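You operate a simulated robot arm through the tools that you are given. There is no shell and no other tool. Be economical: measure what you need, move in short steps, check, and stop when the job is done.

Carry out the task below with a simulated robot arm. There is one attempt and no reset: what you move stays moved.

TASK
Put the roundel from the shelf of the bench on the top of the bench. Take the plate from the shelf of the bench and leave it on the shelf of the small bench. Put the tray on the top of the long bench away on the top of the kiln table. Put the dish from the top of light box p24 in the bottom of the sink. Shut the flat drawer. Fetch the cover from the top of the low table and set it on the top of the small bench. Take the notebook on the top of the long bench and put it away on the top of the low table. Push the left drawer shut. Open the right drawer. Do these in any order.
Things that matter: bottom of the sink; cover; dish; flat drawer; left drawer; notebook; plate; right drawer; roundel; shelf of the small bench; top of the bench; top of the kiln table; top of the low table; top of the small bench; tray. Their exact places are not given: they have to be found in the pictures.

The check looks at the end state, three seconds after you hand in, the way a careful person would. Anything else that was tipped, shoved, dropped, spilled or broken makes it a failure. A push-on lid holds only when it is set on centred and level and pressed home; a screw cap is set on level and turned clockwise until tight.

THE ROBOT
A 7-joint arm with a vacuum gripper on a trunk, on a base that drives. Base frame: it is fixed to the floor where the robot stands at the start and does not move with it; the origin is under the middle of the robot, x ahead of it, y to its left, z up. Lengths are in cm, angles in degrees, forces in N, time in s.
Its first joint turns from -149.0 to 149.0 degrees. Places, roughly: bottom of the sink [60, 210, 70]; cover (19x19x7 cm) [-340, 110, 50]; dish (8x8x4 cm) [-170, 200, 100]; flat drawer [-320, 180, 60]; left drawer [-20, -180, 80]; notebook [-125, 50, 100]; plate (16x15x2 cm) [50, 80, 50]; right drawer [-150, -190, 80]; roundel (16x18x2 cm) [50, -10, 50]; shelf of the small bench [-260, -190, 30]; top of the bench [70, 30, 90]; top of the kiln table [50, 400, 90]; top of the low table [-350, 90, 50]; top of the small bench [-260, -190, 80]; tray [-125, 150, 100]. Payload 1.06 kg.
Tool frame: the origin (TCP) lies in the middle of the cups' lips, and z points out of the cups. The gripper has 1 cup of 2.4 cm across, covering 2.4 by 2.4 cm (tool x, y); the bellows give 0.8 cm. With the vacuum on, a cup seals on a smooth face that it is pressed against (1 to 4 N); it does not hold porous or soft things. The pull reaches 23 N.
Orientation is that of the tool frame in the base frame, as a unit quaternion [x, y, z, w]. With the cups facing straight down, the tool's x points along the base's -x, its y along +y and its z along -z.

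THE INTERFACE
- The arm moves only by the tool arm_command. Its argument "increments" is a list of rows, each an object of numbers (a shift or turn left out is 0, a gripper value left out holds the last): "tx", "ty", "tz": the shift along the tool's x, y, z in units of 25 mm (1.0 is 25 mm); "rx", "ry", "rz": the turn, a rotation vector about the tool's x, y, z in units of 5 degrees (1.0 is 5 degrees); "valve": the vacuum: 1 switches it on, -1 off. In form: [{"tx": .., "ty": .., "tz": .., "rx": .., "ry": .., "rz": .., "valve": ..}, ...]. A call has 1 to 12 rows; each row shifts and turns the commanded pose from where the row before left it, along the tool's axes as they then stand. A call with a number of a shift or a turn outside -1 to 1 is refused whole. Rows are played at 5 a second. More than 5 cm and 8.6 degrees between two rows, or a gripper value outside its range, and nothing of the call is played. Where a pose cannot be reached the arm comes as near as it can. A force on the tool above 40 N (or 10 N above the force at the start of the call, whichever is more), or a blocked arm, ends the call early, and 0.2 s more pass. The pull builds up within a second once a cup has sealed. Time passes only in rows, and 0.2 s behind the last, so rows that do not move give it time. It gives the time, the measured TCP pose, the force on the tool (base axes) and the pull of the vacuum at its end, in the units of the frame above (readings bear some noise), with the torque about the TCP (base axes, N m) and any sound that the robot's microphone picked up.
- Cameras (640 x 400 px; columns grow to the right, rows downward): "scene" is now at [-1.11, 22.01, 156]; the picture's right is [0.84, -0.55, 0.00], its down [-0.49, -0.76, -0.43] and it looks along [0.23, 0.36, -0.91] (base axes); focal length 214 px, centre (320, 200). "wrist" rides on the gripper at [7.8, 1.9, -9.6] in the tool frame; the picture's right is [-0.23, 0.97, 0.00], its down [-0.71, -0.17, -0.69] and it looks along [-0.67, -0.16, 0.73] (tool axes); focal length 243 px, centre (320, 200).
- camera(camera): a new picture of that camera. The clock stands still meanwhile.
- move_column(by): slides the trunk up (or, below 0, down) by that many cm; the arm and the scene camera ride with it, the base frame stays. It gives what a move gives, with no picture.
- base_move(legs): drives the robot by 1 to 6 legs, each [ahead, turn to the left] in cm and degrees, along the robot's own axes; the way and the turn of a leg run together, so that a leg with both is an arc; at most 150 cm and 180 degrees a leg. The arm and the cameras ride along, it lands a little off, and it stops where it bumps. It gives what a move gives.
- aim_head(pan, tilt): turns the head with the scene camera to pan (to the left, within 155 degrees either way) and tilt (down, from -29 to 69), counted from straight ahead of the robot. It gives what a move gives.
- probe_pixels(camera, pixels): for up to 12 pixels [column, row] of the newest picture of that camera ("zoom" is the newest enlarged one), the place [x, y, z] in the base frame of the surface seen there, good to about 0.2 cm. The clock stands still meanwhile.
- zoom(camera, box): a new picture of the part [left, top, right, bottom] of that camera's present view, enlarged. The clock stands still meanwhile.
- hand_in(): hands the job in; it is judged then, once.

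Keep the steps short. Do not move on a guess: measure, check each grasp and each placing, and mend mistakes. In all there are 145 turns and 188 pictures (those below and enlarged ones count). Leave the vacuum off and the arm clear of the work at the hand-in unless told otherwise, and finish with a single line.

The tools are called after "Emit:" as a command line: name --argument value ..., lists and objects as JSON in quotes. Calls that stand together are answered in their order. arm_command: Moves the arm, as the interface text tells. Its arguments: {"type":"object","properties":{"increments":{"type":"array","items":{"type":"object","properties":{"tx":{"type":"number"},"ty":{"type":"number"},"tz":{"type":"number"},"rx":{"type":"number"},"ry":{"type":"number"},"rz":{"type":"number"},"valve":{"type":"number"}}}}},"required":["increments"]} The other tools are called the same way: move_column (by) slides the trunk up or down; base_move (legs) drives the base; aim_head (pan, tilt) turns the head that bears the scene camera; camera (camera) takes a picture; probe_pixels (camera, pixels) gives the place of the surface under pixels of a picture; zoom (camera, box) takes an enlarged picture of a part of a camera's view; hand_in () hands the job in.

At the start:

```text
clock: 0.0
tool_pos: [5.9, 65.96, 123.57]
ee_rot: [0.0, 1.0, 0.001, 0.0]
ft_force: [0.5, -0.1, -1.3]
torque: [-0.02, 0.03, 0.0]
pull: 0.2
trunk travel left (down, up): [-65.0, 6.0]
robot x, y, heading: [0.02, -0.36, 0.3]
head pan, tilt: [57.0, 64.8]
```

scene: 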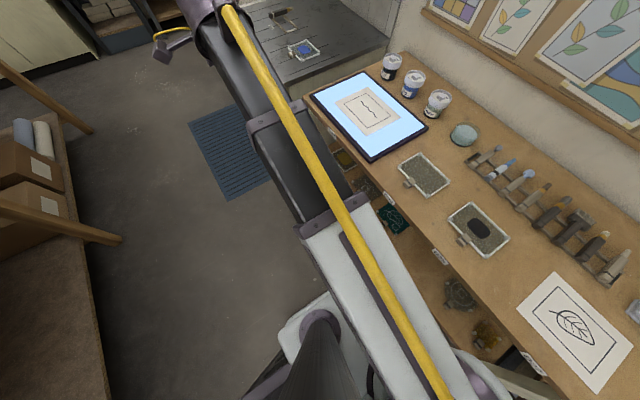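
wrist: 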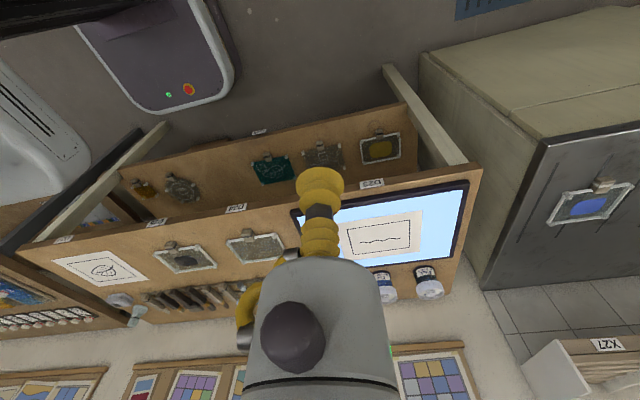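

I start by looking at the bench in front and its shelf.

Emit:
aim_head --pan 0 --tilt 45

Emit:
camera --camera "scene"

Emit:
zoom --camera "wrist" --box '[100, 110, 480, 300]'

Emit:
aim_head --pan 90 --tilt 30

Emit:
camera --camera "scene"

Emit:
aim_head --pan 150 --tilt 30

Emit:
camera --camera "scene"

Emit:
aim_head --pan -140 --tilt 30

Emit:
camera --camera "scene"

Emit:
aim_head --pan -70 --tilt 30

Emit:
camera --camera "scene"

```text
clock: 1.3
tool_pos: [5.97, 66.04, 123.53]
ee_rot: [0.0, 1.0, -0.001, 0.0]
ft_force: [-0.4, 0.1, 1.0]
torque: [-0.01, -0.01, 0.01]
pull: 0.1
trunk travel left (down, up): [-65.0, 6.0]
robot x, y, heading: [0.06, 0.27, -0.1]
head pan, tilt: [0.0, 45.0]
```

```text
185 pictures are left
```

scene: 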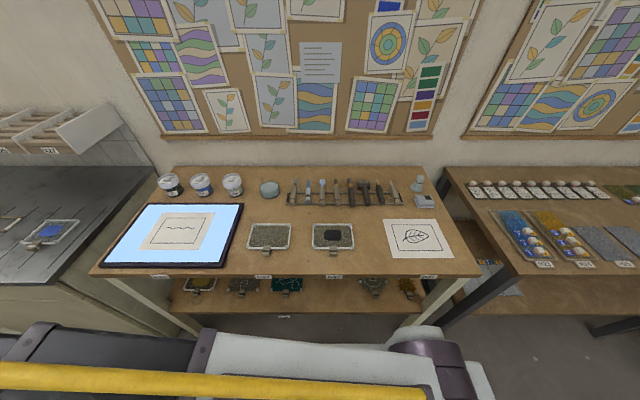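

```text
1.68 times, centred on (290, 205) of wrist
```

zoom: 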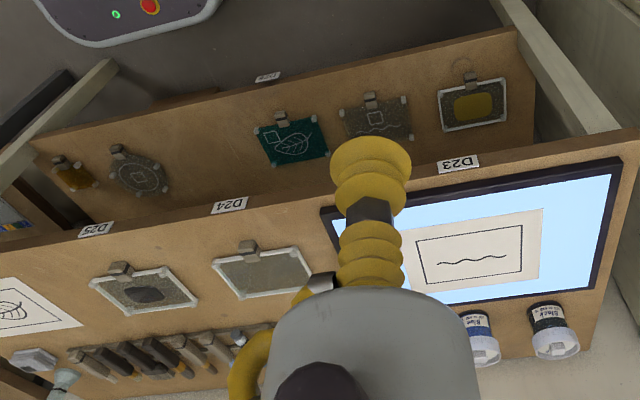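

```text
clock: 2.9
tool_pos: [5.93, 65.97, 123.5]
ee_rot: [0.0, 1.0, 0.0, 0.0]
ft_force: [0.0, -0.2, 0.7]
torque: [0.03, -0.01, -0.01]
pull: 0.1
trunk travel left (down, up): [-65.0, 6.0]
robot x, y, heading: [0.01, 0.17, 0.1]
head pan, tilt: [90.0, 30.0]
```

```text
183 pictures are left
```

scene: 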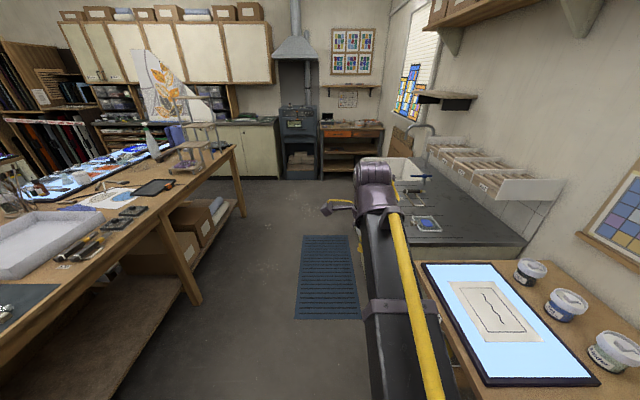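

```text
clock: 4.2
tool_pos: [6.05, 66.02, 123.43]
ee_rot: [0.001, 1.0, 0.0, 0.0]
ft_force: [0.1, -0.8, 1.2]
torque: [-0.01, -0.04, 0.01]
pull: 0.1
trunk travel left (down, up): [-65.0, 6.0]
robot x, y, heading: [-0.01, 0.37, 0.1]
head pan, tilt: [150.0, 30.0]
```

```text
182 pictures are left
```

scene: 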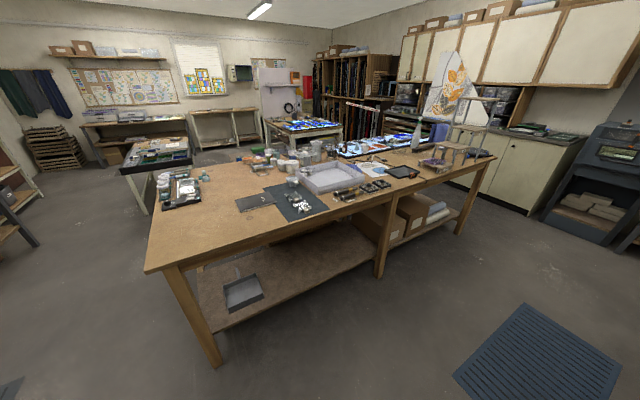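

```text
clock: 8.2
tool_pos: [5.97, 66.06, 123.59]
ee_rot: [0.0, 1.0, 0.0, -0.001]
ft_force: [0.0, -0.3, -0.1]
torque: [0.01, 0.03, 0.01]
pull: 0.0
trunk travel left (down, up): [-65.0, 6.0]
robot x, y, heading: [-0.09, 0.22, 0.1]
head pan, tilt: [-140.0, 30.0]
```

```text
181 pictures are left
```

scene: 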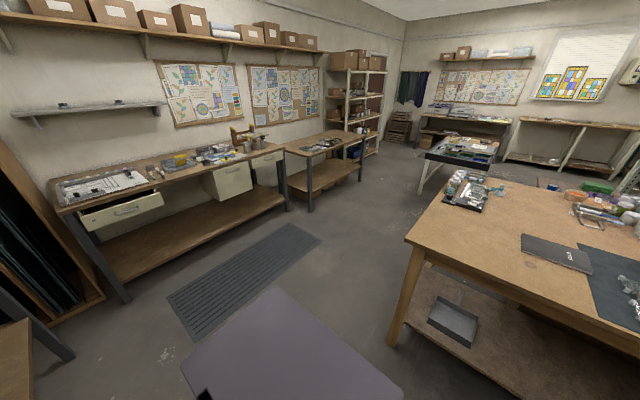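

```text
clock: 9.6
tool_pos: [6.07, 66.07, 123.51]
ee_rot: [0.0, 1.0, 0.0, 0.0]
ft_force: [0.3, 0.0, -0.4]
torque: [-0.02, -0.02, 0.03]
pull: 0.0
trunk travel left (down, up): [-65.0, 6.0]
robot x, y, heading: [0.16, 0.0, -0.2]
head pan, tilt: [-70.0, 30.0]
```

```text
180 pictures are left
```

scene: 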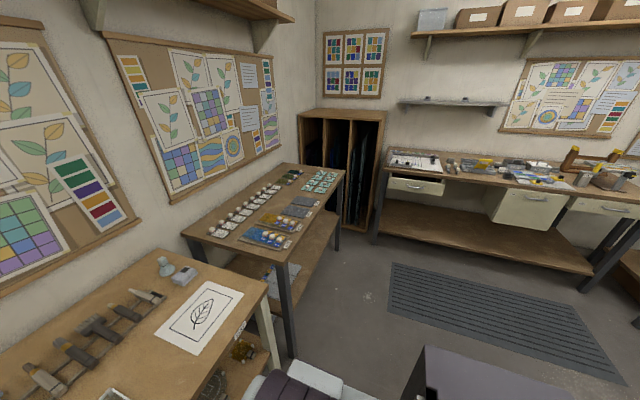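

Now a close look at the bench shelf: probe items and bench edges.

Emit:
aim_head --pan 0 --tilt 50

Emit:
zoom --camera "scene" --box '[90, 160, 490, 330]'

```text
clock: 11.0
tool_pos: [5.99, 66.04, 123.53]
ee_rot: [0.001, 1.0, 0.0, 0.0]
ft_force: [-0.1, -0.8, 0.0]
torque: [0.0, -0.02, 0.01]
pull: 0.0
trunk travel left (down, up): [-65.0, 6.0]
robot x, y, heading: [-0.02, 0.4, -0.4]
head pan, tilt: [0.0, 50.0]
```

```text
1.60 times, centred on (290, 245) of scene
```

zoom: 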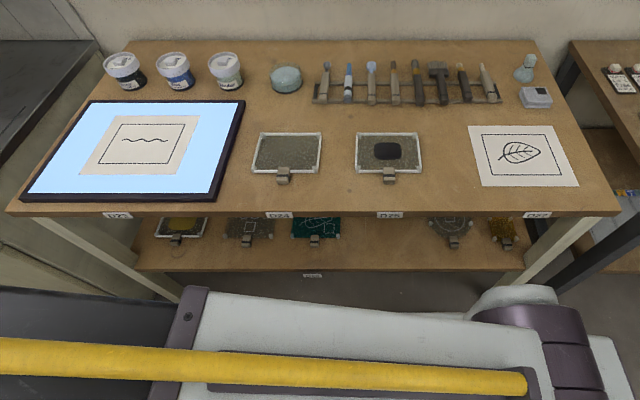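

Emit:
probe_pixels --camera "zoom" --pixels '[[175, 240], [180, 224], [245, 242], [248, 226], [315, 240], [450, 240], [450, 224], [508, 242], [320, 268], [320, 212], [160, 268], [480, 268]]'

Emit:
probe_pixels --camera "wrist" --pixels '[[379, 139], [381, 150], [323, 146], [325, 160], [270, 160], [270, 172], [173, 181], [182, 190], [140, 184], [258, 128], [330, 187], [390, 120]]'

Emit:
probe_pixels --camera "zoom" --pixels '[[282, 176], [287, 152], [389, 176], [370, 165], [340, 190], [430, 190], [550, 190], [340, 120], [440, 120], [10, 212], [615, 212], [285, 75]]'

```text
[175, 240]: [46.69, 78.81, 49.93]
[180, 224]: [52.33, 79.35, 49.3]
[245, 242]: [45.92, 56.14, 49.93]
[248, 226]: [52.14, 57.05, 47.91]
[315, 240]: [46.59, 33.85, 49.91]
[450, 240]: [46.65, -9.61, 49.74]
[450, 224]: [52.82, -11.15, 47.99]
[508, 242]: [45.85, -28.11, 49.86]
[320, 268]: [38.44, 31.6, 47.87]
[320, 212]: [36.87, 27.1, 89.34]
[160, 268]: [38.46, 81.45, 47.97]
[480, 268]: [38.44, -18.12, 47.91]
```

```text
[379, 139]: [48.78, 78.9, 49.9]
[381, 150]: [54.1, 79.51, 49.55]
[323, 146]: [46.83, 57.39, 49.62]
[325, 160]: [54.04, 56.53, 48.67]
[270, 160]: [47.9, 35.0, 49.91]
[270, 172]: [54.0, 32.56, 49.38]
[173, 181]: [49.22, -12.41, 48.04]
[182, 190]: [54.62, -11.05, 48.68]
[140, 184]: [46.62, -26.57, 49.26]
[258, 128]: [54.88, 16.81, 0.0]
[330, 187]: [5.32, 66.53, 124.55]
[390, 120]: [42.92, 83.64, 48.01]
```

```text
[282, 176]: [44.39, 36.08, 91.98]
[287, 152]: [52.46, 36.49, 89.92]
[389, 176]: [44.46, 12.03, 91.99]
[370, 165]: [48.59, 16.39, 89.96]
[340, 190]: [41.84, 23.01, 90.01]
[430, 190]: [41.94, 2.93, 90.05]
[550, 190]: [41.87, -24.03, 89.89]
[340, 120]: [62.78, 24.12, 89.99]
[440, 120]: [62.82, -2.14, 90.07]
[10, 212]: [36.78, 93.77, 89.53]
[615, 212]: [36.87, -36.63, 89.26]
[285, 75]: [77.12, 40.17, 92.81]
```

I want to learn the arm's shape, so I look at it and probe along its links.

Emit:
aim_head --pan 75 --tilt 55

Emit:
camera --camera "scene"

```text
clock: 12.5
tool_pos: [6.05, 65.97, 123.54]
ee_rot: [0.0, 1.0, 0.0, 0.0]
ft_force: [-0.7, -0.9, -0.1]
torque: [-0.02, -0.01, -0.03]
pull: 0.1
trunk travel left (down, up): [-65.0, 6.0]
robot x, y, heading: [0.07, -0.05, 0.1]
head pan, tilt: [75.0, 55.0]
```

```text
178 pictures are left
```

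scene: 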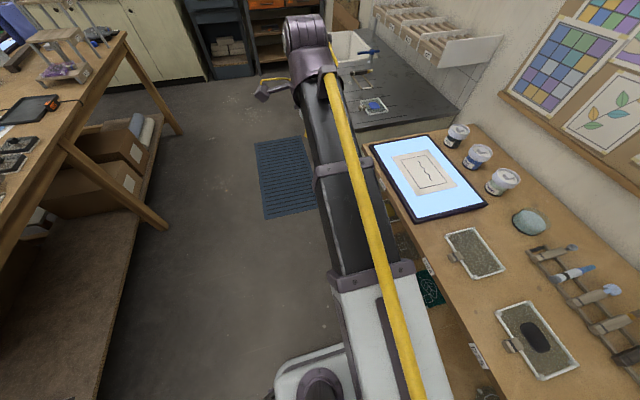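

Emit:
probe_pixels --camera "scene" --pixels '[[320, 382], [330, 350], [385, 370], [350, 280], [340, 200], [325, 130], [320, 85], [303, 40], [303, 20], [262, 90], [375, 330], [284, 395]]'

```text
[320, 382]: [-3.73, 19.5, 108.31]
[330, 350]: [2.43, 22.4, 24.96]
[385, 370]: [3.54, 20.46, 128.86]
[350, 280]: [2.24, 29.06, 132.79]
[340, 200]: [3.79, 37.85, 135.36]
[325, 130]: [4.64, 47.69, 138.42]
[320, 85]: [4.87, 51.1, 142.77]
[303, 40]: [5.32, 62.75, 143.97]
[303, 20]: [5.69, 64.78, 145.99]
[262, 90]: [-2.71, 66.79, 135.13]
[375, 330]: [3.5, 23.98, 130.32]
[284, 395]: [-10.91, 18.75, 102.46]
```

The arm is slim above the cup (wrist about 15 cm over the TCP, forearm level), so with the trunk low it can reach into the shelf. I back off 25 cm and lower the trunk.

Emit:
base_move --legs '[[-25, 0]]'

Emit:
move_column --by -62

Emit:
arm_command --increments '[{"tx": -1, "ty": -1}, {"tx": -1, "ty": -1}, {"tx": -1, "ty": -1}, {"tx": -1, "ty": -1}, {"tx": -1, "ty": -1}, {"tx": -1, "ty": -1}, {"tx": -1, "ty": -1}, {"tx": -1, "ty": -1}, {"tx": -1, "ty": -1}, {"tx": -1, "ty": -1}, {"tx": -1, "ty": -1}, {"tx": -1, "ty": -1}]'

Emit:
aim_head --pan 0 --tilt 30

Emit:
camera --camera "scene"

Emit:
camera --camera "wrist"

```text
clock: 14.3
tool_pos: [-18.81, 66.03, 123.53]
ee_rot: [0.001, 1.0, 0.0, 0.0]
ft_force: [-0.6, -0.2, 0.1]
torque: [-0.02, 0.0, 0.03]
pull: 0.0
trunk travel left (down, up): [-65.0, 6.0]
robot x, y, heading: [-24.89, -0.16, 0.1]
head pan, tilt: [75.0, 55.0]
```

```text
refused: -62 is not a number from -40 to 40
```

```text
clock: 16.9
tool_pos: [11.91, 37.71, 119.73]
ee_rot: [0.0, 1.0, 0.002, 0.002]
ft_force: [0.0, -0.2, 0.5]
torque: [0.0, -0.04, -0.04]
pull: 0.0
out of reach, approached as far as the arm can: row 5, 6, 7, 8, 9, 10, 11
trunk travel left (down, up): [-65.0, 6.0]
robot x, y, heading: [-24.5, 0.23, -0.1]
head pan, tilt: [75.0, 55.0]
```

```text
clock: 18.4
tool_pos: [11.85, 37.69, 119.58]
ee_rot: [0.0, 1.0, 0.001, 0.002]
ft_force: [-0.9, -0.5, 0.4]
torque: [0.0, -0.01, 0.01]
pull: 0.1
trunk travel left (down, up): [-65.0, 6.0]
robot x, y, heading: [-24.66, -0.07, -0.1]
head pan, tilt: [0.0, 30.0]
```

```text
177 pictures are left
```

scene: 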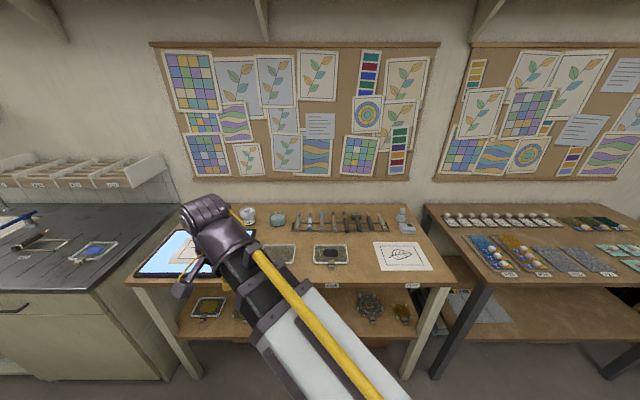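

```text
176 pictures are left
```

wrist: 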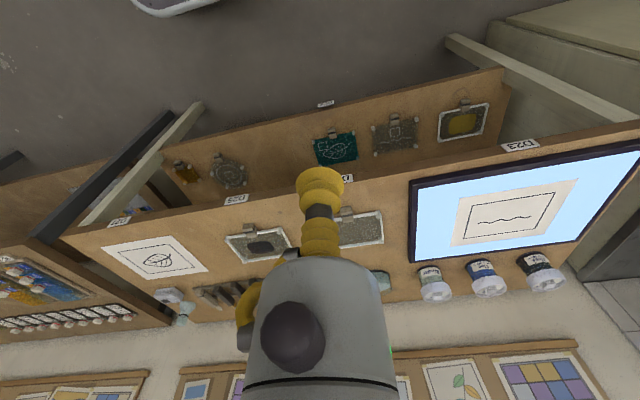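

I back off 10 cm more, lower the trunk in two steps and swing the arm around to stand in front of the roundel.

Emit:
base_move --legs '[[-10, 0]]'

Emit:
move_column --by -40

Emit:
move_column --by -22

Emit:
arm_command --increments '[{"tx": -1, "ty": -1}, {"tx": -1, "ty": -1}, {"tx": -1, "ty": -1}, {"tx": -0.8, "ty": -1}, {"tx": -0.7, "ty": -1}, {"tx": -0.6, "ty": -1}, {"tx": -0.5, "ty": -1}, {"tx": -0.4, "ty": -1}, {"tx": -0.4, "ty": -1}, {"tx": -0.2, "ty": -1}, {"tx": -0.2, "ty": -1}, {"tx": -0.1, "ty": -1}]'

Emit:
arm_command --increments '[{"ty": -1}, {"ty": -1}, {"ty": -1}, {"ty": -1}, {"ty": -1}, {"ty": -1}, {"ty": -0.9}]'

Emit:
camera --camera "wrist"

Emit:
camera --camera "scene"

```text
clock: 19.5
tool_pos: [1.78, 37.83, 119.61]
ee_rot: [-0.001, 1.0, 0.001, 0.002]
ft_force: [0.1, 0.8, 0.8]
torque: [0.0, -0.03, 0.03]
pull: 0.1
trunk travel left (down, up): [-65.0, 6.0]
robot x, y, heading: [-34.95, -0.22, 0.1]
head pan, tilt: [0.0, 30.0]
```

```text
clock: 23.3
tool_pos: [1.84, 37.68, 79.6]
ee_rot: [0.0, 1.0, 0.001, 0.002]
ft_force: [0.2, 0.8, -0.1]
torque: [0.01, 0.01, 0.05]
pull: 0.1
trunk travel left (down, up): [-25.0, 46.0]
robot x, y, heading: [-35.08, 0.11, -0.1]
head pan, tilt: [0.0, 30.0]
```

```text
clock: 25.7
tool_pos: [1.89, 37.69, 57.56]
ee_rot: [0.0, 1.0, 0.002, 0.001]
ft_force: [0.2, -0.2, 0.1]
torque: [-0.02, 0.0, 0.01]
pull: 0.0
trunk travel left (down, up): [-3.0, 68.0]
robot x, y, heading: [-34.83, 0.18, -0.2]
head pan, tilt: [0.0, 30.0]
```

```text
clock: 28.0
tool_pos: [18.74, 11.33, 57.55]
ee_rot: [0.01, 1.0, 0.005, 0.003]
ft_force: [-0.9, 14.9, -1.7]
torque: [-1.76, -0.21, -1.34]
pull: 0.1
trunk travel left (down, up): [-3.0, 68.0]
robot x, y, heading: [-35.1, 0.12, 0.1]
head pan, tilt: [0.0, 30.0]
stopped in row 11: the force on the tool passed its limit at 68 N (the readings are from after the stop); the commanded pose is now the measured one
```

```text
clock: 28.3
tool_pos: [18.86, 10.69, 57.61]
ee_rot: [0.016, 1.0, 0.005, 0.003]
ft_force: [-0.4, 13.3, -2.3]
torque: [-1.67, -0.19, -1.29]
pull: 0.0
trunk travel left (down, up): [-3.0, 68.0]
robot x, y, heading: [-34.79, -0.06, 0.0]
head pan, tilt: [0.0, 30.0]
stopped in row 1: the force on the tool passed its limit at 61 N (the readings are from after the stop); the commanded pose is now the measured one
```

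```text
175 pictures are left
```

wrist: 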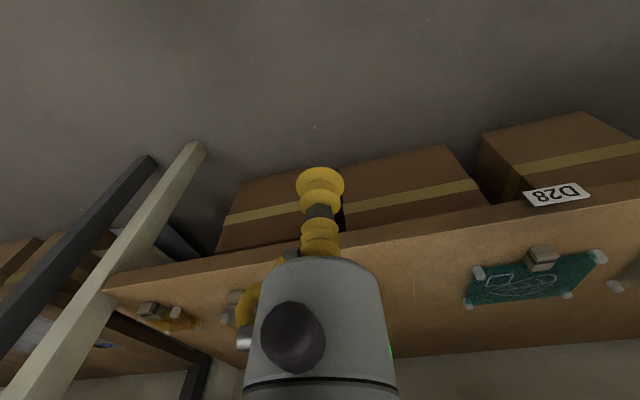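

```text
174 pictures are left
```

scene: 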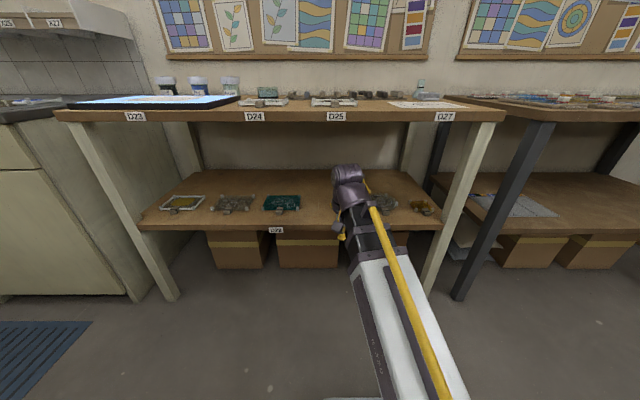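

The force came from 9 cm behind and 11 cm above the TCP: the wrist camera met my own forearm. I back off and turn the tool so that the camera lies on the arm's left.

Emit:
arm_command --increments '[{"ty": 1}, {"rz": 1}, {"rz": 1}, {"rz": 1}, {"rz": 1}, {"rz": 1}, {"rz": 1}, {"rz": 1}, {"rz": 1}, {"rz": 1}, {"rz": 1}, {"rz": 1}]'

Emit:
arm_command --increments '[{"rz": 1}, {"rz": 1}, {"rz": 1}, {"rz": 1}, {"rz": 1}, {"rz": 1}, {"rz": 1}, {"rz": 0.0}]'

```text
clock: 30.9
tool_pos: [18.81, 13.04, 57.63]
ee_rot: [0.476, 0.879, 0.005, 0.0]
ft_force: [0.0, 0.9, 0.1]
torque: [-0.01, -0.02, 0.02]
pull: 0.0
trunk travel left (down, up): [-3.0, 68.0]
robot x, y, heading: [-34.97, -0.12, -0.0]
head pan, tilt: [0.0, 30.0]
```

```text
clock: 32.7
tool_pos: [18.8, 13.1, 57.6]
ee_rot: [0.718, 0.696, 0.006, -0.001]
ft_force: [0.6, 0.1, 0.5]
torque: [0.0, 0.01, 0.03]
pull: 0.0
trunk travel left (down, up): [-3.0, 68.0]
robot x, y, heading: [-35.34, 0.04, 0.1]
head pan, tilt: [0.0, 30.0]
```

Free. Now move right to y≈-9.6, forward to x≈34 and look.

Emit:
arm_command --increments '[{"tx": -1, "rz": -0.36}, {"tx": -1}, {"tx": -1}, {"tx": -1}, {"tx": -1}, {"tx": -1}, {"tx": -1}, {"tx": -1}, {"tx": -1}, {"ty": 1}, {"ty": 1}, {"ty": 1}]'

Emit:
arm_command --increments '[{"ty": 1}, {"ty": 1}, {"ty": 1}]'

Emit:
camera --camera "wrist"

Emit:
camera --camera "scene"

```text
clock: 35.3
tool_pos: [26.4, -9.32, 57.45]
ee_rot: [0.706, 0.708, 0.006, -0.002]
ft_force: [0.5, 0.2, -0.3]
torque: [0.0, 0.01, 0.02]
pull: 0.0
trunk travel left (down, up): [-3.0, 68.0]
robot x, y, heading: [-35.18, 0.08, 0.3]
head pan, tilt: [0.0, 30.0]
```

```text
clock: 36.1
tool_pos: [33.77, -9.48, 57.52]
ee_rot: [0.707, 0.707, 0.006, -0.002]
ft_force: [-0.2, 0.8, 0.4]
torque: [0.04, -0.02, 0.0]
pull: 0.1
trunk travel left (down, up): [-3.0, 68.0]
robot x, y, heading: [-35.03, -0.1, -0.1]
head pan, tilt: [0.0, 30.0]
```

```text
173 pictures are left
```

wrist: 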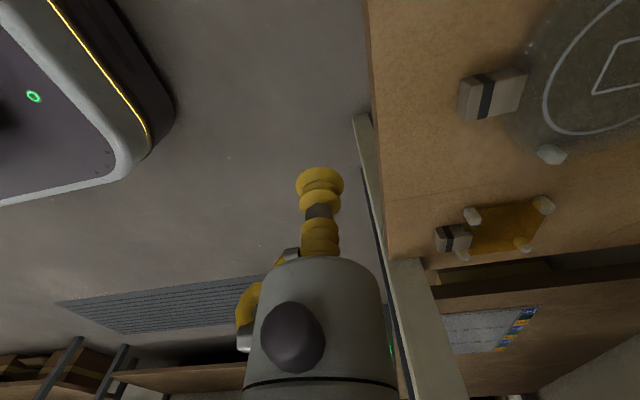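

```text
172 pictures are left
```

scene: 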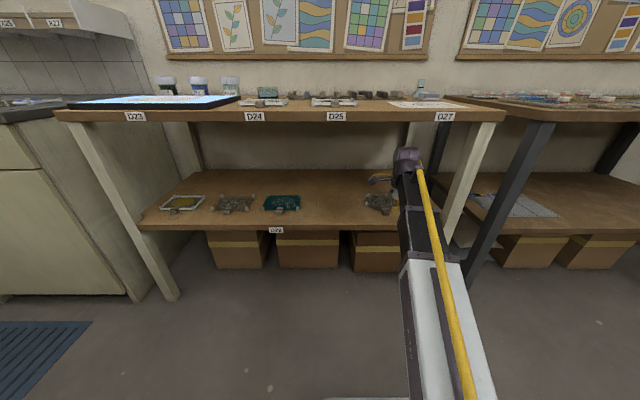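

Emit:
probe_pixels --camera "wrist" --pixels '[[470, 93], [487, 91], [510, 85], [475, 112], [550, 95], [575, 70], [590, 110], [625, 85], [552, 155], [600, 40], [500, 130], [530, 110]]'

Emit:
zoom --camera "scene" --box '[140, 170, 460, 240]'

```text
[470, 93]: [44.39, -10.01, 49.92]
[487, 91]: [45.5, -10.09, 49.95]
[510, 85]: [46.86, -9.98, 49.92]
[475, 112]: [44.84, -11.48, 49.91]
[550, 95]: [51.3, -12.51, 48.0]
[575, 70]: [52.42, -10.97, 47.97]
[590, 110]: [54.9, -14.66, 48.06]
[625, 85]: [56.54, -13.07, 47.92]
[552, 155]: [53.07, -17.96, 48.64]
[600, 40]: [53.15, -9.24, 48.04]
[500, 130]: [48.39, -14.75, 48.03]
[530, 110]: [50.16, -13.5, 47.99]
```

```text
2.00 times, centred on (300, 205) of scene
```

zoom: 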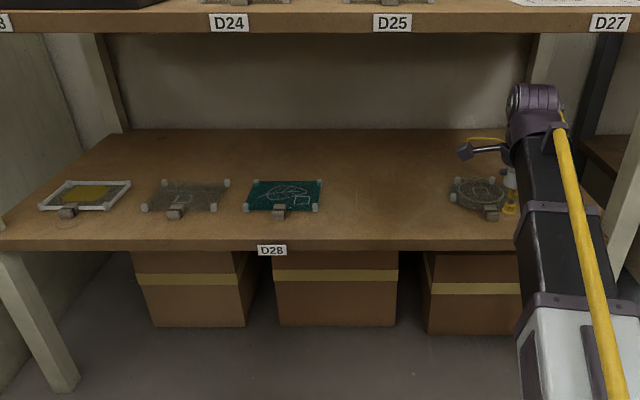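

The body looks like clear glass (some probes read through to the shelf, 48.0). I try the middle of the roundel first: move over (54, -10.5), then descend gently with the vacuum on.

Emit:
arm_command --increments '[{"ty": 1, "tx": -0.4}, {"ty": 1}, {"ty": 1}, {"ty": 1}, {"ty": 1}, {"ty": 1}, {"ty": 1}, {"ty": 1}, {"tz": 1}, {"tz": 1}]'

Emit:
camera --camera "wrist"

```text
clock: 38.3
tool_pos: [53.8, -10.43, 52.62]
ee_rot: [0.707, 0.707, 0.006, -0.002]
ft_force: [0.7, -0.2, 0.0]
torque: [-0.03, 0.01, -0.05]
pull: 0.0
trunk travel left (down, up): [-3.0, 68.0]
robot x, y, heading: [-34.95, 0.25, -0.0]
head pan, tilt: [0.0, 30.0]
```

```text
170 pictures are left
```

wrist: 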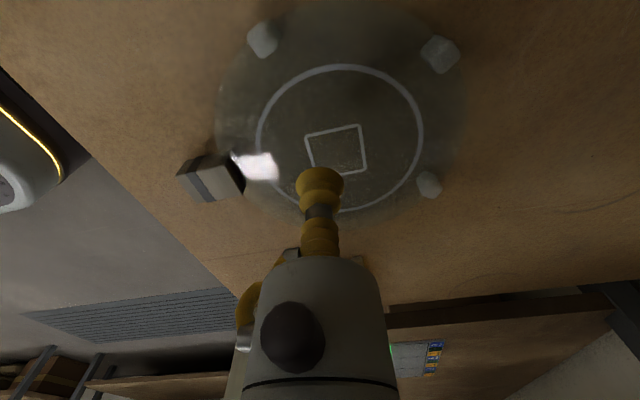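

Emit:
probe_pixels --camera "wrist" --pixels '[[338, 150], [320, 68], [340, 205], [320, 165], [263, 35], [440, 50], [430, 183]]'

```text
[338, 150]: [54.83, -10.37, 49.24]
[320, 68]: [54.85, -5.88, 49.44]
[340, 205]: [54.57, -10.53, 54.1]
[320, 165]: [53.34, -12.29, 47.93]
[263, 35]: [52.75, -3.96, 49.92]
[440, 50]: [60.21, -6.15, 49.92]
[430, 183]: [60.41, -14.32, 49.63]
```

Emit:
arm_command --increments '[{"ty": 0.4, "tz": 0.6, "valve": 1}, {"tz": 0.4}, {"tz": 0.2}, {"tz": 0.15}, {"tz": 0.1}, {}, {}, {}]'

```text
clock: 40.1
tool_pos: [54.89, -10.37, 49.03]
ee_rot: [0.706, 0.708, 0.007, 0.0]
ft_force: [6.0, -0.9, 13.3]
torque: [-0.09, 0.08, 0.0]
pull: 23.0
trunk travel left (down, up): [-3.0, 68.0]
robot x, y, heading: [-34.73, -0.46, 0.2]
head pan, tilt: [0.0, 30.0]
```

Sealed with 23 N. Lift 7 cm, draw out to x≈22, raise the trunk, then look over the bench top for a free spot.

Emit:
arm_command --increments '[{"tz": -0.5}, {"tz": -0.5}, {"tz": -1}, {"tz": -1}, {"ty": -0.5}, {"ty": -1}, {"ty": -1}, {"ty": -1}, {"ty": -1}, {"ty": -1}, {"ty": -1}, {"ty": -1}]'

Emit:
arm_command --increments '[{"ty": -1}, {"ty": -1}, {"ty": -1}, {"ty": -1}, {"ty": -1}, {"ty": -0.5}]'

Emit:
camera --camera "wrist"

Emit:
move_column --by 40

Emit:
move_column --by 25

Emit:
aim_head --pan 0 --tilt 35

Emit:
zoom --camera "scene" --box '[120, 140, 480, 330]'

```text
clock: 42.7
tool_pos: [36.07, -10.52, 56.28]
ee_rot: [0.707, 0.708, 0.006, -0.002]
ft_force: [0.6, 0.3, -1.8]
torque: [0.0, 0.01, 0.0]
pull: 22.4
trunk travel left (down, up): [-3.0, 68.0]
robot x, y, heading: [-35.05, -0.2, 0.1]
head pan, tilt: [0.0, 30.0]
```

```text
clock: 44.1
tool_pos: [22.41, -10.54, 56.1]
ee_rot: [0.707, 0.708, 0.007, -0.001]
ft_force: [-0.3, 0.3, -1.3]
torque: [0.01, -0.01, -0.01]
pull: 23.2
trunk travel left (down, up): [-3.0, 68.0]
robot x, y, heading: [-34.56, -0.06, -0.0]
head pan, tilt: [0.0, 30.0]
```

```text
169 pictures are left
```

wrist: 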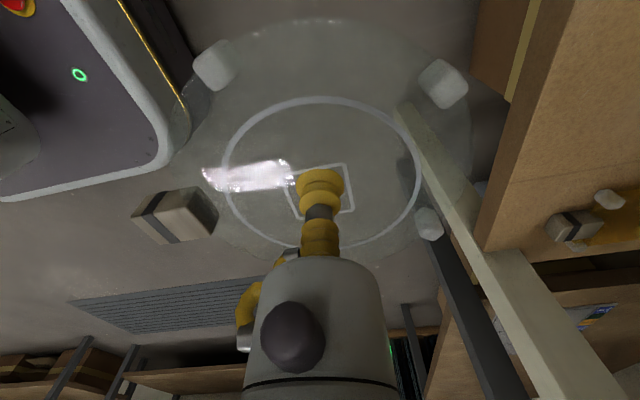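

```text
clock: 48.0
tool_pos: [22.35, -10.43, 96.25]
ee_rot: [0.707, 0.707, 0.006, -0.001]
ft_force: [-0.8, 0.5, -1.4]
torque: [-0.01, -0.01, -0.04]
pull: 23.0
trunk travel left (down, up): [-43.0, 28.0]
robot x, y, heading: [-34.58, -0.3, 0.1]
head pan, tilt: [0.0, 30.0]
```

```text
clock: 50.5
tool_pos: [22.42, -10.44, 121.2]
ee_rot: [0.706, 0.708, 0.005, -0.001]
ft_force: [0.0, 0.1, -1.4]
torque: [0.02, -0.02, -0.02]
pull: 22.8
trunk travel left (down, up): [-68.0, 3.0]
robot x, y, heading: [-34.89, -0.35, 0.0]
head pan, tilt: [0.0, 30.0]
```

```text
clock: 51.2
tool_pos: [22.41, -10.46, 121.17]
ee_rot: [0.707, 0.707, 0.007, -0.001]
ft_force: [-0.2, 0.9, -1.0]
torque: [0.03, -0.01, -0.03]
pull: 22.9
trunk travel left (down, up): [-68.0, 3.0]
robot x, y, heading: [-34.69, 0.29, 0.1]
head pan, tilt: [0.0, 35.0]
```

```text
1.78 times, centred on (300, 235) of scene
```

zoom: 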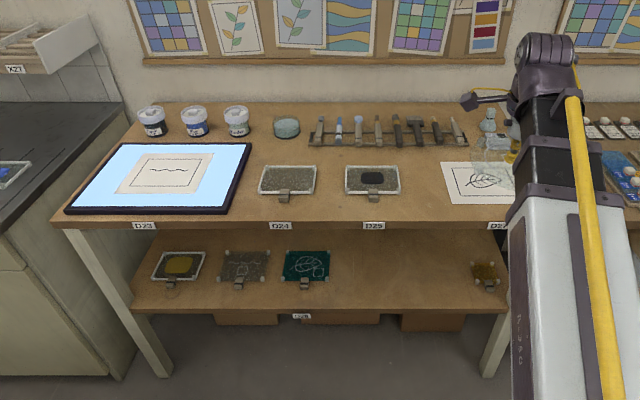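

Emit:
probe_pixels --camera "zoom" --pixels '[[253, 145], [238, 211], [262, 190], [318, 167], [344, 190], [346, 167], [399, 192], [401, 167], [443, 203], [442, 163], [310, 148], [300, 130]]'

Emit:
probe_pixels --camera "zoom" --pixels '[[466, 145], [400, 145], [400, 160], [275, 136], [249, 130], [420, 175], [270, 155], [375, 201], [286, 199], [330, 180], [300, 112], [480, 145]]'

```text
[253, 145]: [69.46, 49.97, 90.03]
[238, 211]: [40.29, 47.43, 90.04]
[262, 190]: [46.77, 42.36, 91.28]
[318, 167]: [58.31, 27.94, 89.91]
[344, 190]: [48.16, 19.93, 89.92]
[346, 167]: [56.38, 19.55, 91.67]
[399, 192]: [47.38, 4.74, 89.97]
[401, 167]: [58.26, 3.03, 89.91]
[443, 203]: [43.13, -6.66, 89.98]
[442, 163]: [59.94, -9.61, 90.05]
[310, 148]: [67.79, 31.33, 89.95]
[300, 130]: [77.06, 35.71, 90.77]
```

```text
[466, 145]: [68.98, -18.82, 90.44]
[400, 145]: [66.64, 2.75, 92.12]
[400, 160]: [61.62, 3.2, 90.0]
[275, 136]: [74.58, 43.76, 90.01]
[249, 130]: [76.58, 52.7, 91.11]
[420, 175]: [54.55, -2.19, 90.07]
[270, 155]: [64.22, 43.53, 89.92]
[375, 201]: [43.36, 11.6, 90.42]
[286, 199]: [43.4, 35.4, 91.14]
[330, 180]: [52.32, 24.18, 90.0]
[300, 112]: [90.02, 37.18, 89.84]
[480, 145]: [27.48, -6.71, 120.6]
```

The roundel is held flat. The likely free spot is behind D24, between the light box, the bowl and the tool rack. I drive forward 30 cm (arm is high) and look closer.

Emit:
base_move --legs '[[32, 0]]'

Emit:
aim_head --pan 20 --tilt 45

Emit:
zoom --camera "scene" --box '[200, 140, 500, 320]'

Emit:
camera --camera "wrist"

```text
clock: 53.3
tool_pos: [54.23, -10.72, 121.18]
ee_rot: [0.707, 0.707, 0.006, -0.001]
ft_force: [0.3, -0.1, -1.3]
torque: [-0.01, 0.0, 0.01]
pull: 23.5
trunk travel left (down, up): [-68.0, 3.0]
robot x, y, heading: [-2.98, -0.07, 0.1]
head pan, tilt: [0.0, 35.0]
```

```text
clock: 54.2
tool_pos: [54.32, -10.67, 121.11]
ee_rot: [0.707, 0.707, 0.006, -0.001]
ft_force: [0.2, -1.3, -2.1]
torque: [-0.01, 0.02, -0.01]
pull: 22.7
trunk travel left (down, up): [-68.0, 3.0]
robot x, y, heading: [-3.16, 0.1, -0.3]
head pan, tilt: [20.0, 45.0]
```

```text
2.13 times, centred on (350, 230) of scene
```

zoom: 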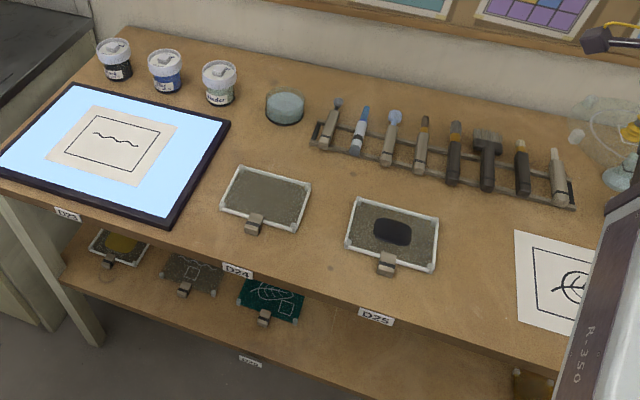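

```text
166 pictures are left
```

wrist: 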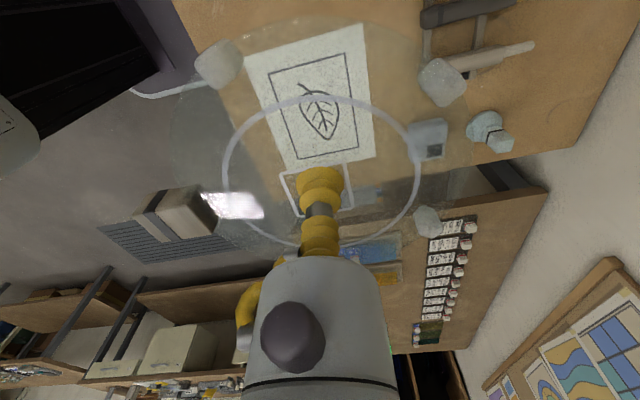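

Emit:
probe_pixels --camera "zoom" --pixels '[[230, 122], [205, 165], [235, 165], [312, 180], [310, 147], [316, 124], [265, 112], [284, 126], [304, 115], [357, 197], [440, 214], [436, 270]]'

Emit:
probe_pixels --camera "zoom" --pixels '[[514, 230], [516, 304], [480, 190], [574, 209], [380, 168], [430, 178], [237, 105], [600, 245], [500, 180], [450, 240], [480, 255], [300, 160]]'

```text
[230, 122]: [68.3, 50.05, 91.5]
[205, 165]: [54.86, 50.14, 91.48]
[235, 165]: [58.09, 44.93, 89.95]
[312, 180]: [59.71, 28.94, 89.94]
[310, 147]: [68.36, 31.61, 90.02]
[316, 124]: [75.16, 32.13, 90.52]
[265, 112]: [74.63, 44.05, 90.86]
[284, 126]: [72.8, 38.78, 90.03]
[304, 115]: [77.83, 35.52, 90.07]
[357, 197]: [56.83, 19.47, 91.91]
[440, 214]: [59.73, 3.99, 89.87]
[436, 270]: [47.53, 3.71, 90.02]
```

```text
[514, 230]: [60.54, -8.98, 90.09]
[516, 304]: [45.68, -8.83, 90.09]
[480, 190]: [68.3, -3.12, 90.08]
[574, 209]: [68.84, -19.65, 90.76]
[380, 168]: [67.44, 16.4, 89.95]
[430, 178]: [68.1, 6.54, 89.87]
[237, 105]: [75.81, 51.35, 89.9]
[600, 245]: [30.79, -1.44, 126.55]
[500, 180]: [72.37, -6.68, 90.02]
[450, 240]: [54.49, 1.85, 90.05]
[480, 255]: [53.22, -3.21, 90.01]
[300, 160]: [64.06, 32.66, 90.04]
```

Emit:
probe_pixels --camera "zoom" --pixels '[[300, 78], [300, 68], [300, 60], [400, 95], [400, 85], [338, 100], [397, 112], [424, 117], [456, 122], [490, 132], [288, 90], [520, 130]]'

```text
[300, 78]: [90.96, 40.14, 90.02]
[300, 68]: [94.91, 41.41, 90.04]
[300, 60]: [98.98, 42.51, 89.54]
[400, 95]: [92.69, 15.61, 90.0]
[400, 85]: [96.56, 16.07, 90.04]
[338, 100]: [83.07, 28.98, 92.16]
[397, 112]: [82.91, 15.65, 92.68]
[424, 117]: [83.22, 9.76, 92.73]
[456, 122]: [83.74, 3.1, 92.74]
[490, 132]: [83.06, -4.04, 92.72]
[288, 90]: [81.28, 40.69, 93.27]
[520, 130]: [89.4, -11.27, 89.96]
```

Behind the bowl there is a free strip (x 82–98, y 33–49). I drive 6 cm closer, lower the trunk a bit, and bring the roundel above (90.5, 41).

Emit:
base_move --legs '[[6, 0]]'

Emit:
move_column --by -12

Emit:
arm_command --increments '[{"tx": 0.985, "ty": 0.575}, {"tx": 0.985, "ty": 0.575}, {"tx": 0.985, "ty": 0.575}, {"tx": 0.985, "ty": 0.575}, {"tx": 0.985, "ty": 0.575}, {"tx": 0.985, "ty": 0.575}, {"tx": 0.985, "ty": 0.575}, {"tx": 0.985, "ty": 0.575}, {"tx": 0.985, "ty": 0.575}, {"tx": 0.985, "ty": 0.575}, {"tx": 0.985, "ty": 0.575}, {"tx": 0.985, "ty": 0.575}]'

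Emit:
arm_command --increments '[{"tx": 0.985, "ty": 0.575}, {"tx": 0.985, "ty": 0.575}, {"tx": 0.985, "ty": 0.575}, {"tx": 0.985, "ty": 0.575}, {"tx": 0.985, "ty": 0.575}, {"tx": 0.985, "ty": 0.575}, {"tx": 0.985, "ty": 0.575}, {"tx": 0.985, "ty": 0.575}, {"tx": 0.985, "ty": 0.575}, {"rz": -1}, {"rz": -1}, {"rz": -1}]'

Emit:
arm_command --increments '[{"rz": -1}, {"rz": -1}, {"rz": -1}, {"rz": -1}, {"rz": -1}, {"rz": -1}, {}]'

Emit:
camera --camera "wrist"

Emit:
camera --camera "scene"

```text
clock: 55.1
tool_pos: [60.46, -10.74, 121.19]
ee_rot: [0.707, 0.708, 0.005, -0.002]
ft_force: [0.2, 0.8, -1.4]
torque: [-0.01, -0.02, -0.02]
pull: 22.9
trunk travel left (down, up): [-68.0, 3.0]
robot x, y, heading: [3.24, 0.22, -0.1]
head pan, tilt: [20.0, 45.0]
```

```text
clock: 56.6
tool_pos: [60.38, -10.73, 109.25]
ee_rot: [0.707, 0.707, 0.007, -0.001]
ft_force: [-0.7, 0.7, -2.1]
torque: [0.01, -0.01, 0.0]
pull: 23.0
trunk travel left (down, up): [-56.0, 15.0]
robot x, y, heading: [3.25, -0.57, -0.3]
head pan, tilt: [20.0, 45.0]
```

```text
clock: 59.2
tool_pos: [77.76, 18.86, 109.63]
ee_rot: [0.707, 0.707, 0.006, -0.002]
ft_force: [0.0, -0.2, -1.5]
torque: [-0.01, -0.02, -0.01]
pull: 22.7
trunk travel left (down, up): [-56.0, 15.0]
robot x, y, heading: [3.09, -0.0, -0.3]
head pan, tilt: [20.0, 45.0]
```

```text
clock: 61.8
tool_pos: [90.49, 41.0, 110.08]
ee_rot: [0.609, 0.793, 0.006, 0.0]
ft_force: [0.2, 0.7, -2.1]
torque: [-0.01, 0.01, 0.01]
pull: 22.6
trunk travel left (down, up): [-56.0, 15.0]
robot x, y, heading: [3.07, -0.37, -0.2]
head pan, tilt: [20.0, 45.0]
```

```text
clock: 63.4
tool_pos: [90.62, 41.06, 110.02]
ee_rot: [0.383, 0.924, 0.006, 0.001]
ft_force: [-0.1, 0.0, -1.4]
torque: [0.0, -0.01, -0.03]
pull: 23.0
trunk travel left (down, up): [-56.0, 15.0]
robot x, y, heading: [3.47, 0.02, -0.2]
head pan, tilt: [20.0, 45.0]
```

```text
165 pictures are left
```

wrist: 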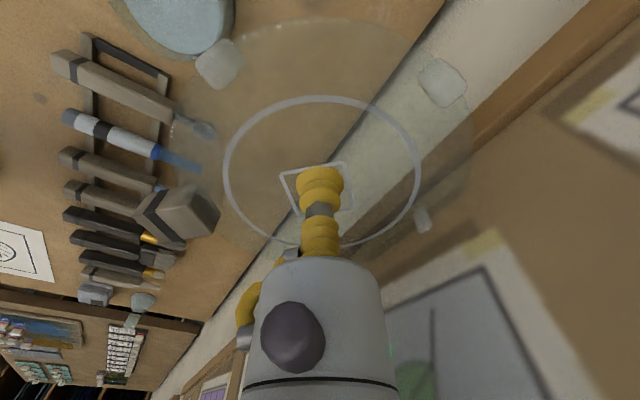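

```text
164 pictures are left
```

scene: 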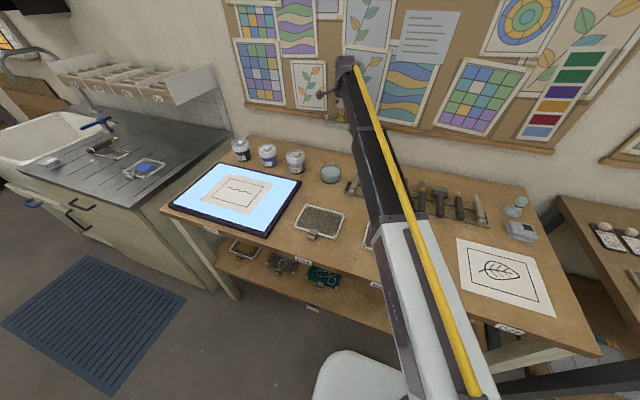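

Clear so far. Lower the trunk 16.5 cm, check from the scene camera, then settle with the arm.

Emit:
move_column --by -16.5

Emit:
zoom --camera "scene" --box '[220, 20, 500, 200]'

Emit:
camera --camera "wrist"

```text
clock: 65.3
tool_pos: [90.62, 41.12, 93.37]
ee_rot: [0.383, 0.924, 0.006, 0.001]
ft_force: [0.2, 0.1, -1.6]
torque: [0.04, 0.0, 0.01]
pull: 22.7
trunk travel left (down, up): [-39.5, 31.5]
robot x, y, heading: [2.95, -0.22, -0.2]
head pan, tilt: [20.0, 45.0]
```

```text
2.22 times, centred on (360, 110) of scene
```

zoom: 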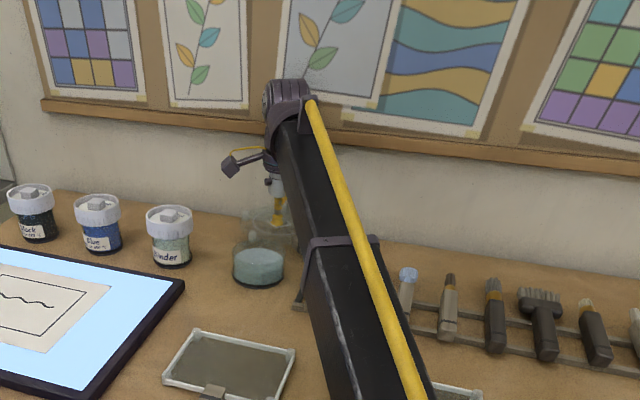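

```text
162 pictures are left
```

wrist: 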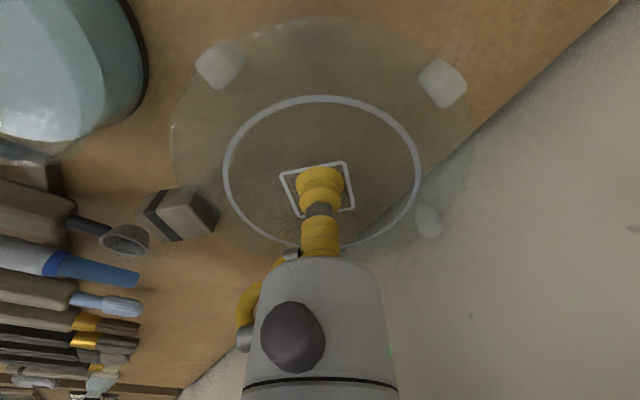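

Emit:
probe_pixels --camera "wrist" --pixels '[[428, 222], [442, 82], [510, 110], [560, 62], [545, 90], [220, 65], [150, 85], [180, 212], [125, 235], [480, 160], [173, 130], [400, 215]]'

```text
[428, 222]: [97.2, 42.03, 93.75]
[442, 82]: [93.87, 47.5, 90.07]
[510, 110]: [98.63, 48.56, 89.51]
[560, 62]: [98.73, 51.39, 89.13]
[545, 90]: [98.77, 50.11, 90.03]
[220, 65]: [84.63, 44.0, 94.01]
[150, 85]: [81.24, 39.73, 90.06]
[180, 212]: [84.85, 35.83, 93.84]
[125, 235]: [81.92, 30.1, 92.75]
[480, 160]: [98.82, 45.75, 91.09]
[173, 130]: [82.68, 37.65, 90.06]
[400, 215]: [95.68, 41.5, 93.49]
```

All feet land on the bench, clear of the bowl and tools. Lower the last 2.2 cm and release.

Emit:
arm_command --increments '[{"tz": 0.5}, {"tz": 0.3}, {"tz": 0.08}, {"valve": -1}, {}, {}, {}, {}, {"tz": -0.3}, {"tz": -0.5}, {"tz": -1}]'

Emit:
camera --camera "wrist"

```text
clock: 67.7
tool_pos: [90.56, 40.94, 95.79]
ee_rot: [0.382, 0.924, 0.005, 0.0]
ft_force: [0.8, -0.4, 0.0]
torque: [0.01, -0.02, 0.01]
pull: 0.0
trunk travel left (down, up): [-39.5, 31.5]
robot x, y, heading: [3.0, -0.23, -0.2]
head pan, tilt: [20.0, 45.0]
```

```text
161 pictures are left
```

wrist: 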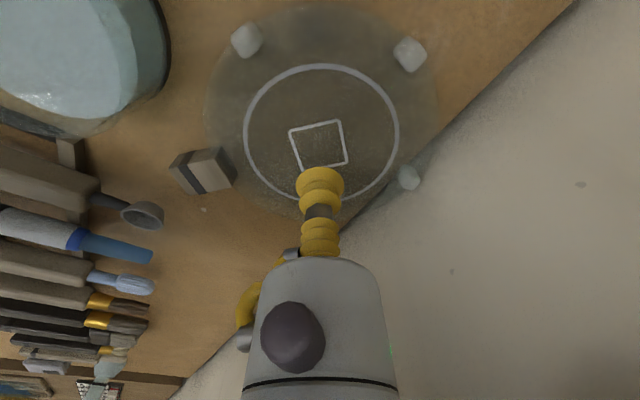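

The roundel lies on the bench, untouched neighbours. Next, the plate. I raise the trunk, pull the arm in, and back the base round to face the plate at y≈79.

Emit:
move_column --by 20

Emit:
arm_command --increments '[{"tx": 0.707, "ty": -0.707}, {"tx": 0.707, "ty": -0.707}, {"tx": 0.707, "ty": -0.707}, {"tx": 0.707, "ty": -0.707}, {"tx": 0.707, "ty": -0.707}, {"tx": 0.707, "ty": -0.707}, {"tx": 0.707, "ty": -0.707}, {"tx": 0.707, "ty": -0.707}, {"tx": 0.707, "ty": -0.707}, {"tx": 0.707, "ty": -0.707}, {"tx": 0.707, "ty": -0.707}, {"tx": 0.707, "ty": -0.707}]'

Emit:
base_move --legs '[[-8, 0], [0, -55]]'

Emit:
aim_head --pan 150 --tilt 45

Emit:
camera --camera "scene"

```text
clock: 69.9
tool_pos: [90.54, 40.78, 115.82]
ee_rot: [0.383, 0.924, 0.005, 0.003]
ft_force: [0.6, 0.5, 0.2]
torque: [0.03, -0.02, 0.01]
pull: 0.0
trunk travel left (down, up): [-59.5, 11.5]
robot x, y, heading: [2.76, 0.0, -0.3]
head pan, tilt: [20.0, 45.0]
```

```text
clock: 72.5
tool_pos: [60.41, 41.03, 115.59]
ee_rot: [0.384, 0.923, 0.005, 0.001]
ft_force: [0.4, -0.6, 0.2]
torque: [0.02, 0.01, -0.01]
pull: 0.1
trunk travel left (down, up): [-59.5, 11.5]
robot x, y, heading: [3.12, -0.24, 0.2]
head pan, tilt: [20.0, 45.0]
```

```text
clock: 76.0
tool_pos: [61.54, -23.71, 115.65]
ee_rot: [0.768, 0.64, 0.006, 0.004]
ft_force: [-0.9, 0.0, -0.8]
torque: [-0.02, -0.01, 0.01]
pull: 0.1
trunk travel left (down, up): [-59.5, 11.5]
robot x, y, heading: [-4.61, 0.04, -55.2]
head pan, tilt: [20.0, 45.0]
```

```text
clock: 78.1
tool_pos: [61.54, -23.63, 115.61]
ee_rot: [0.767, 0.641, 0.005, 0.004]
ft_force: [0.4, 0.1, 0.0]
torque: [-0.01, -0.05, -0.03]
pull: 0.0
trunk travel left (down, up): [-59.5, 11.5]
robot x, y, heading: [-5.03, -0.22, -55.3]
head pan, tilt: [150.0, 45.0]
```

```text
160 pictures are left
```

scene: 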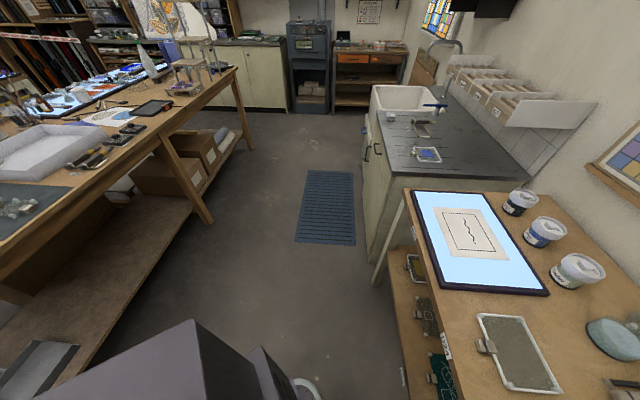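

Emit:
probe_pixels --camera "scene" --pixels '[[190, 215], [100, 185], [20, 262], [60, 150], [232, 75], [120, 325], [327, 170], [380, 270], [403, 100], [360, 43], [300, 110], [340, 205]]'

```text
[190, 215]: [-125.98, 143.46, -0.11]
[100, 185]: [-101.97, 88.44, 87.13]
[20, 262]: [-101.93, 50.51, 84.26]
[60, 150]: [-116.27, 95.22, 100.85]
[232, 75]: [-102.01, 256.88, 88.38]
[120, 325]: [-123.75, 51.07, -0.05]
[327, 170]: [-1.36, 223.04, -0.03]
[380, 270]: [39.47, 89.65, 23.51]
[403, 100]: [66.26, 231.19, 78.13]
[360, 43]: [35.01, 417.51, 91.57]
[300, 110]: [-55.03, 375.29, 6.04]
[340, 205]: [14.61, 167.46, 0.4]
```

The corridor is wide (long bench edge at x = -102). Back up and face the bench again.

Emit:
base_move --legs '[[-85, 0], [0, 55], [25, 0]]'

Emit:
aim_head --pan 10 --tilt 40

Emit:
camera --camera "scene"

```text
clock: 86.5
tool_pos: [29.09, 111.06, 115.57]
ee_rot: [0.386, 0.922, 0.006, 0.002]
ft_force: [0.0, -0.5, -0.2]
torque: [0.01, -0.01, 0.03]
pull: 0.1
trunk travel left (down, up): [-59.5, 11.5]
robot x, y, heading: [-28.82, 70.59, -0.7]
head pan, tilt: [150.0, 45.0]
```

```text
clock: 88.8
tool_pos: [29.15, 110.97, 115.6]
ee_rot: [0.387, 0.922, 0.007, 0.001]
ft_force: [-0.3, 0.5, 0.8]
torque: [0.0, 0.03, -0.01]
pull: 0.0
trunk travel left (down, up): [-59.5, 11.5]
robot x, y, heading: [-28.47, 70.57, -0.9]
head pan, tilt: [10.0, 40.0]
```

```text
159 pictures are left
```

scene: 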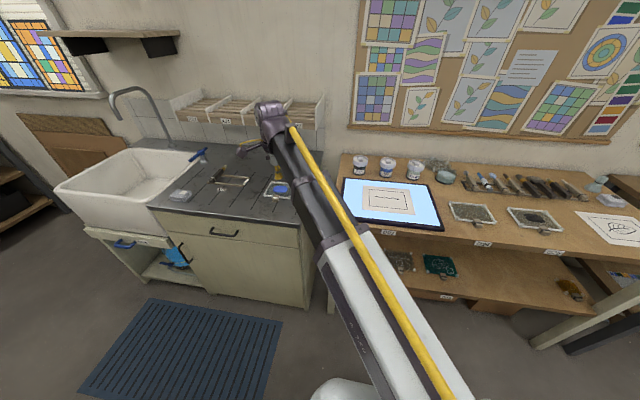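

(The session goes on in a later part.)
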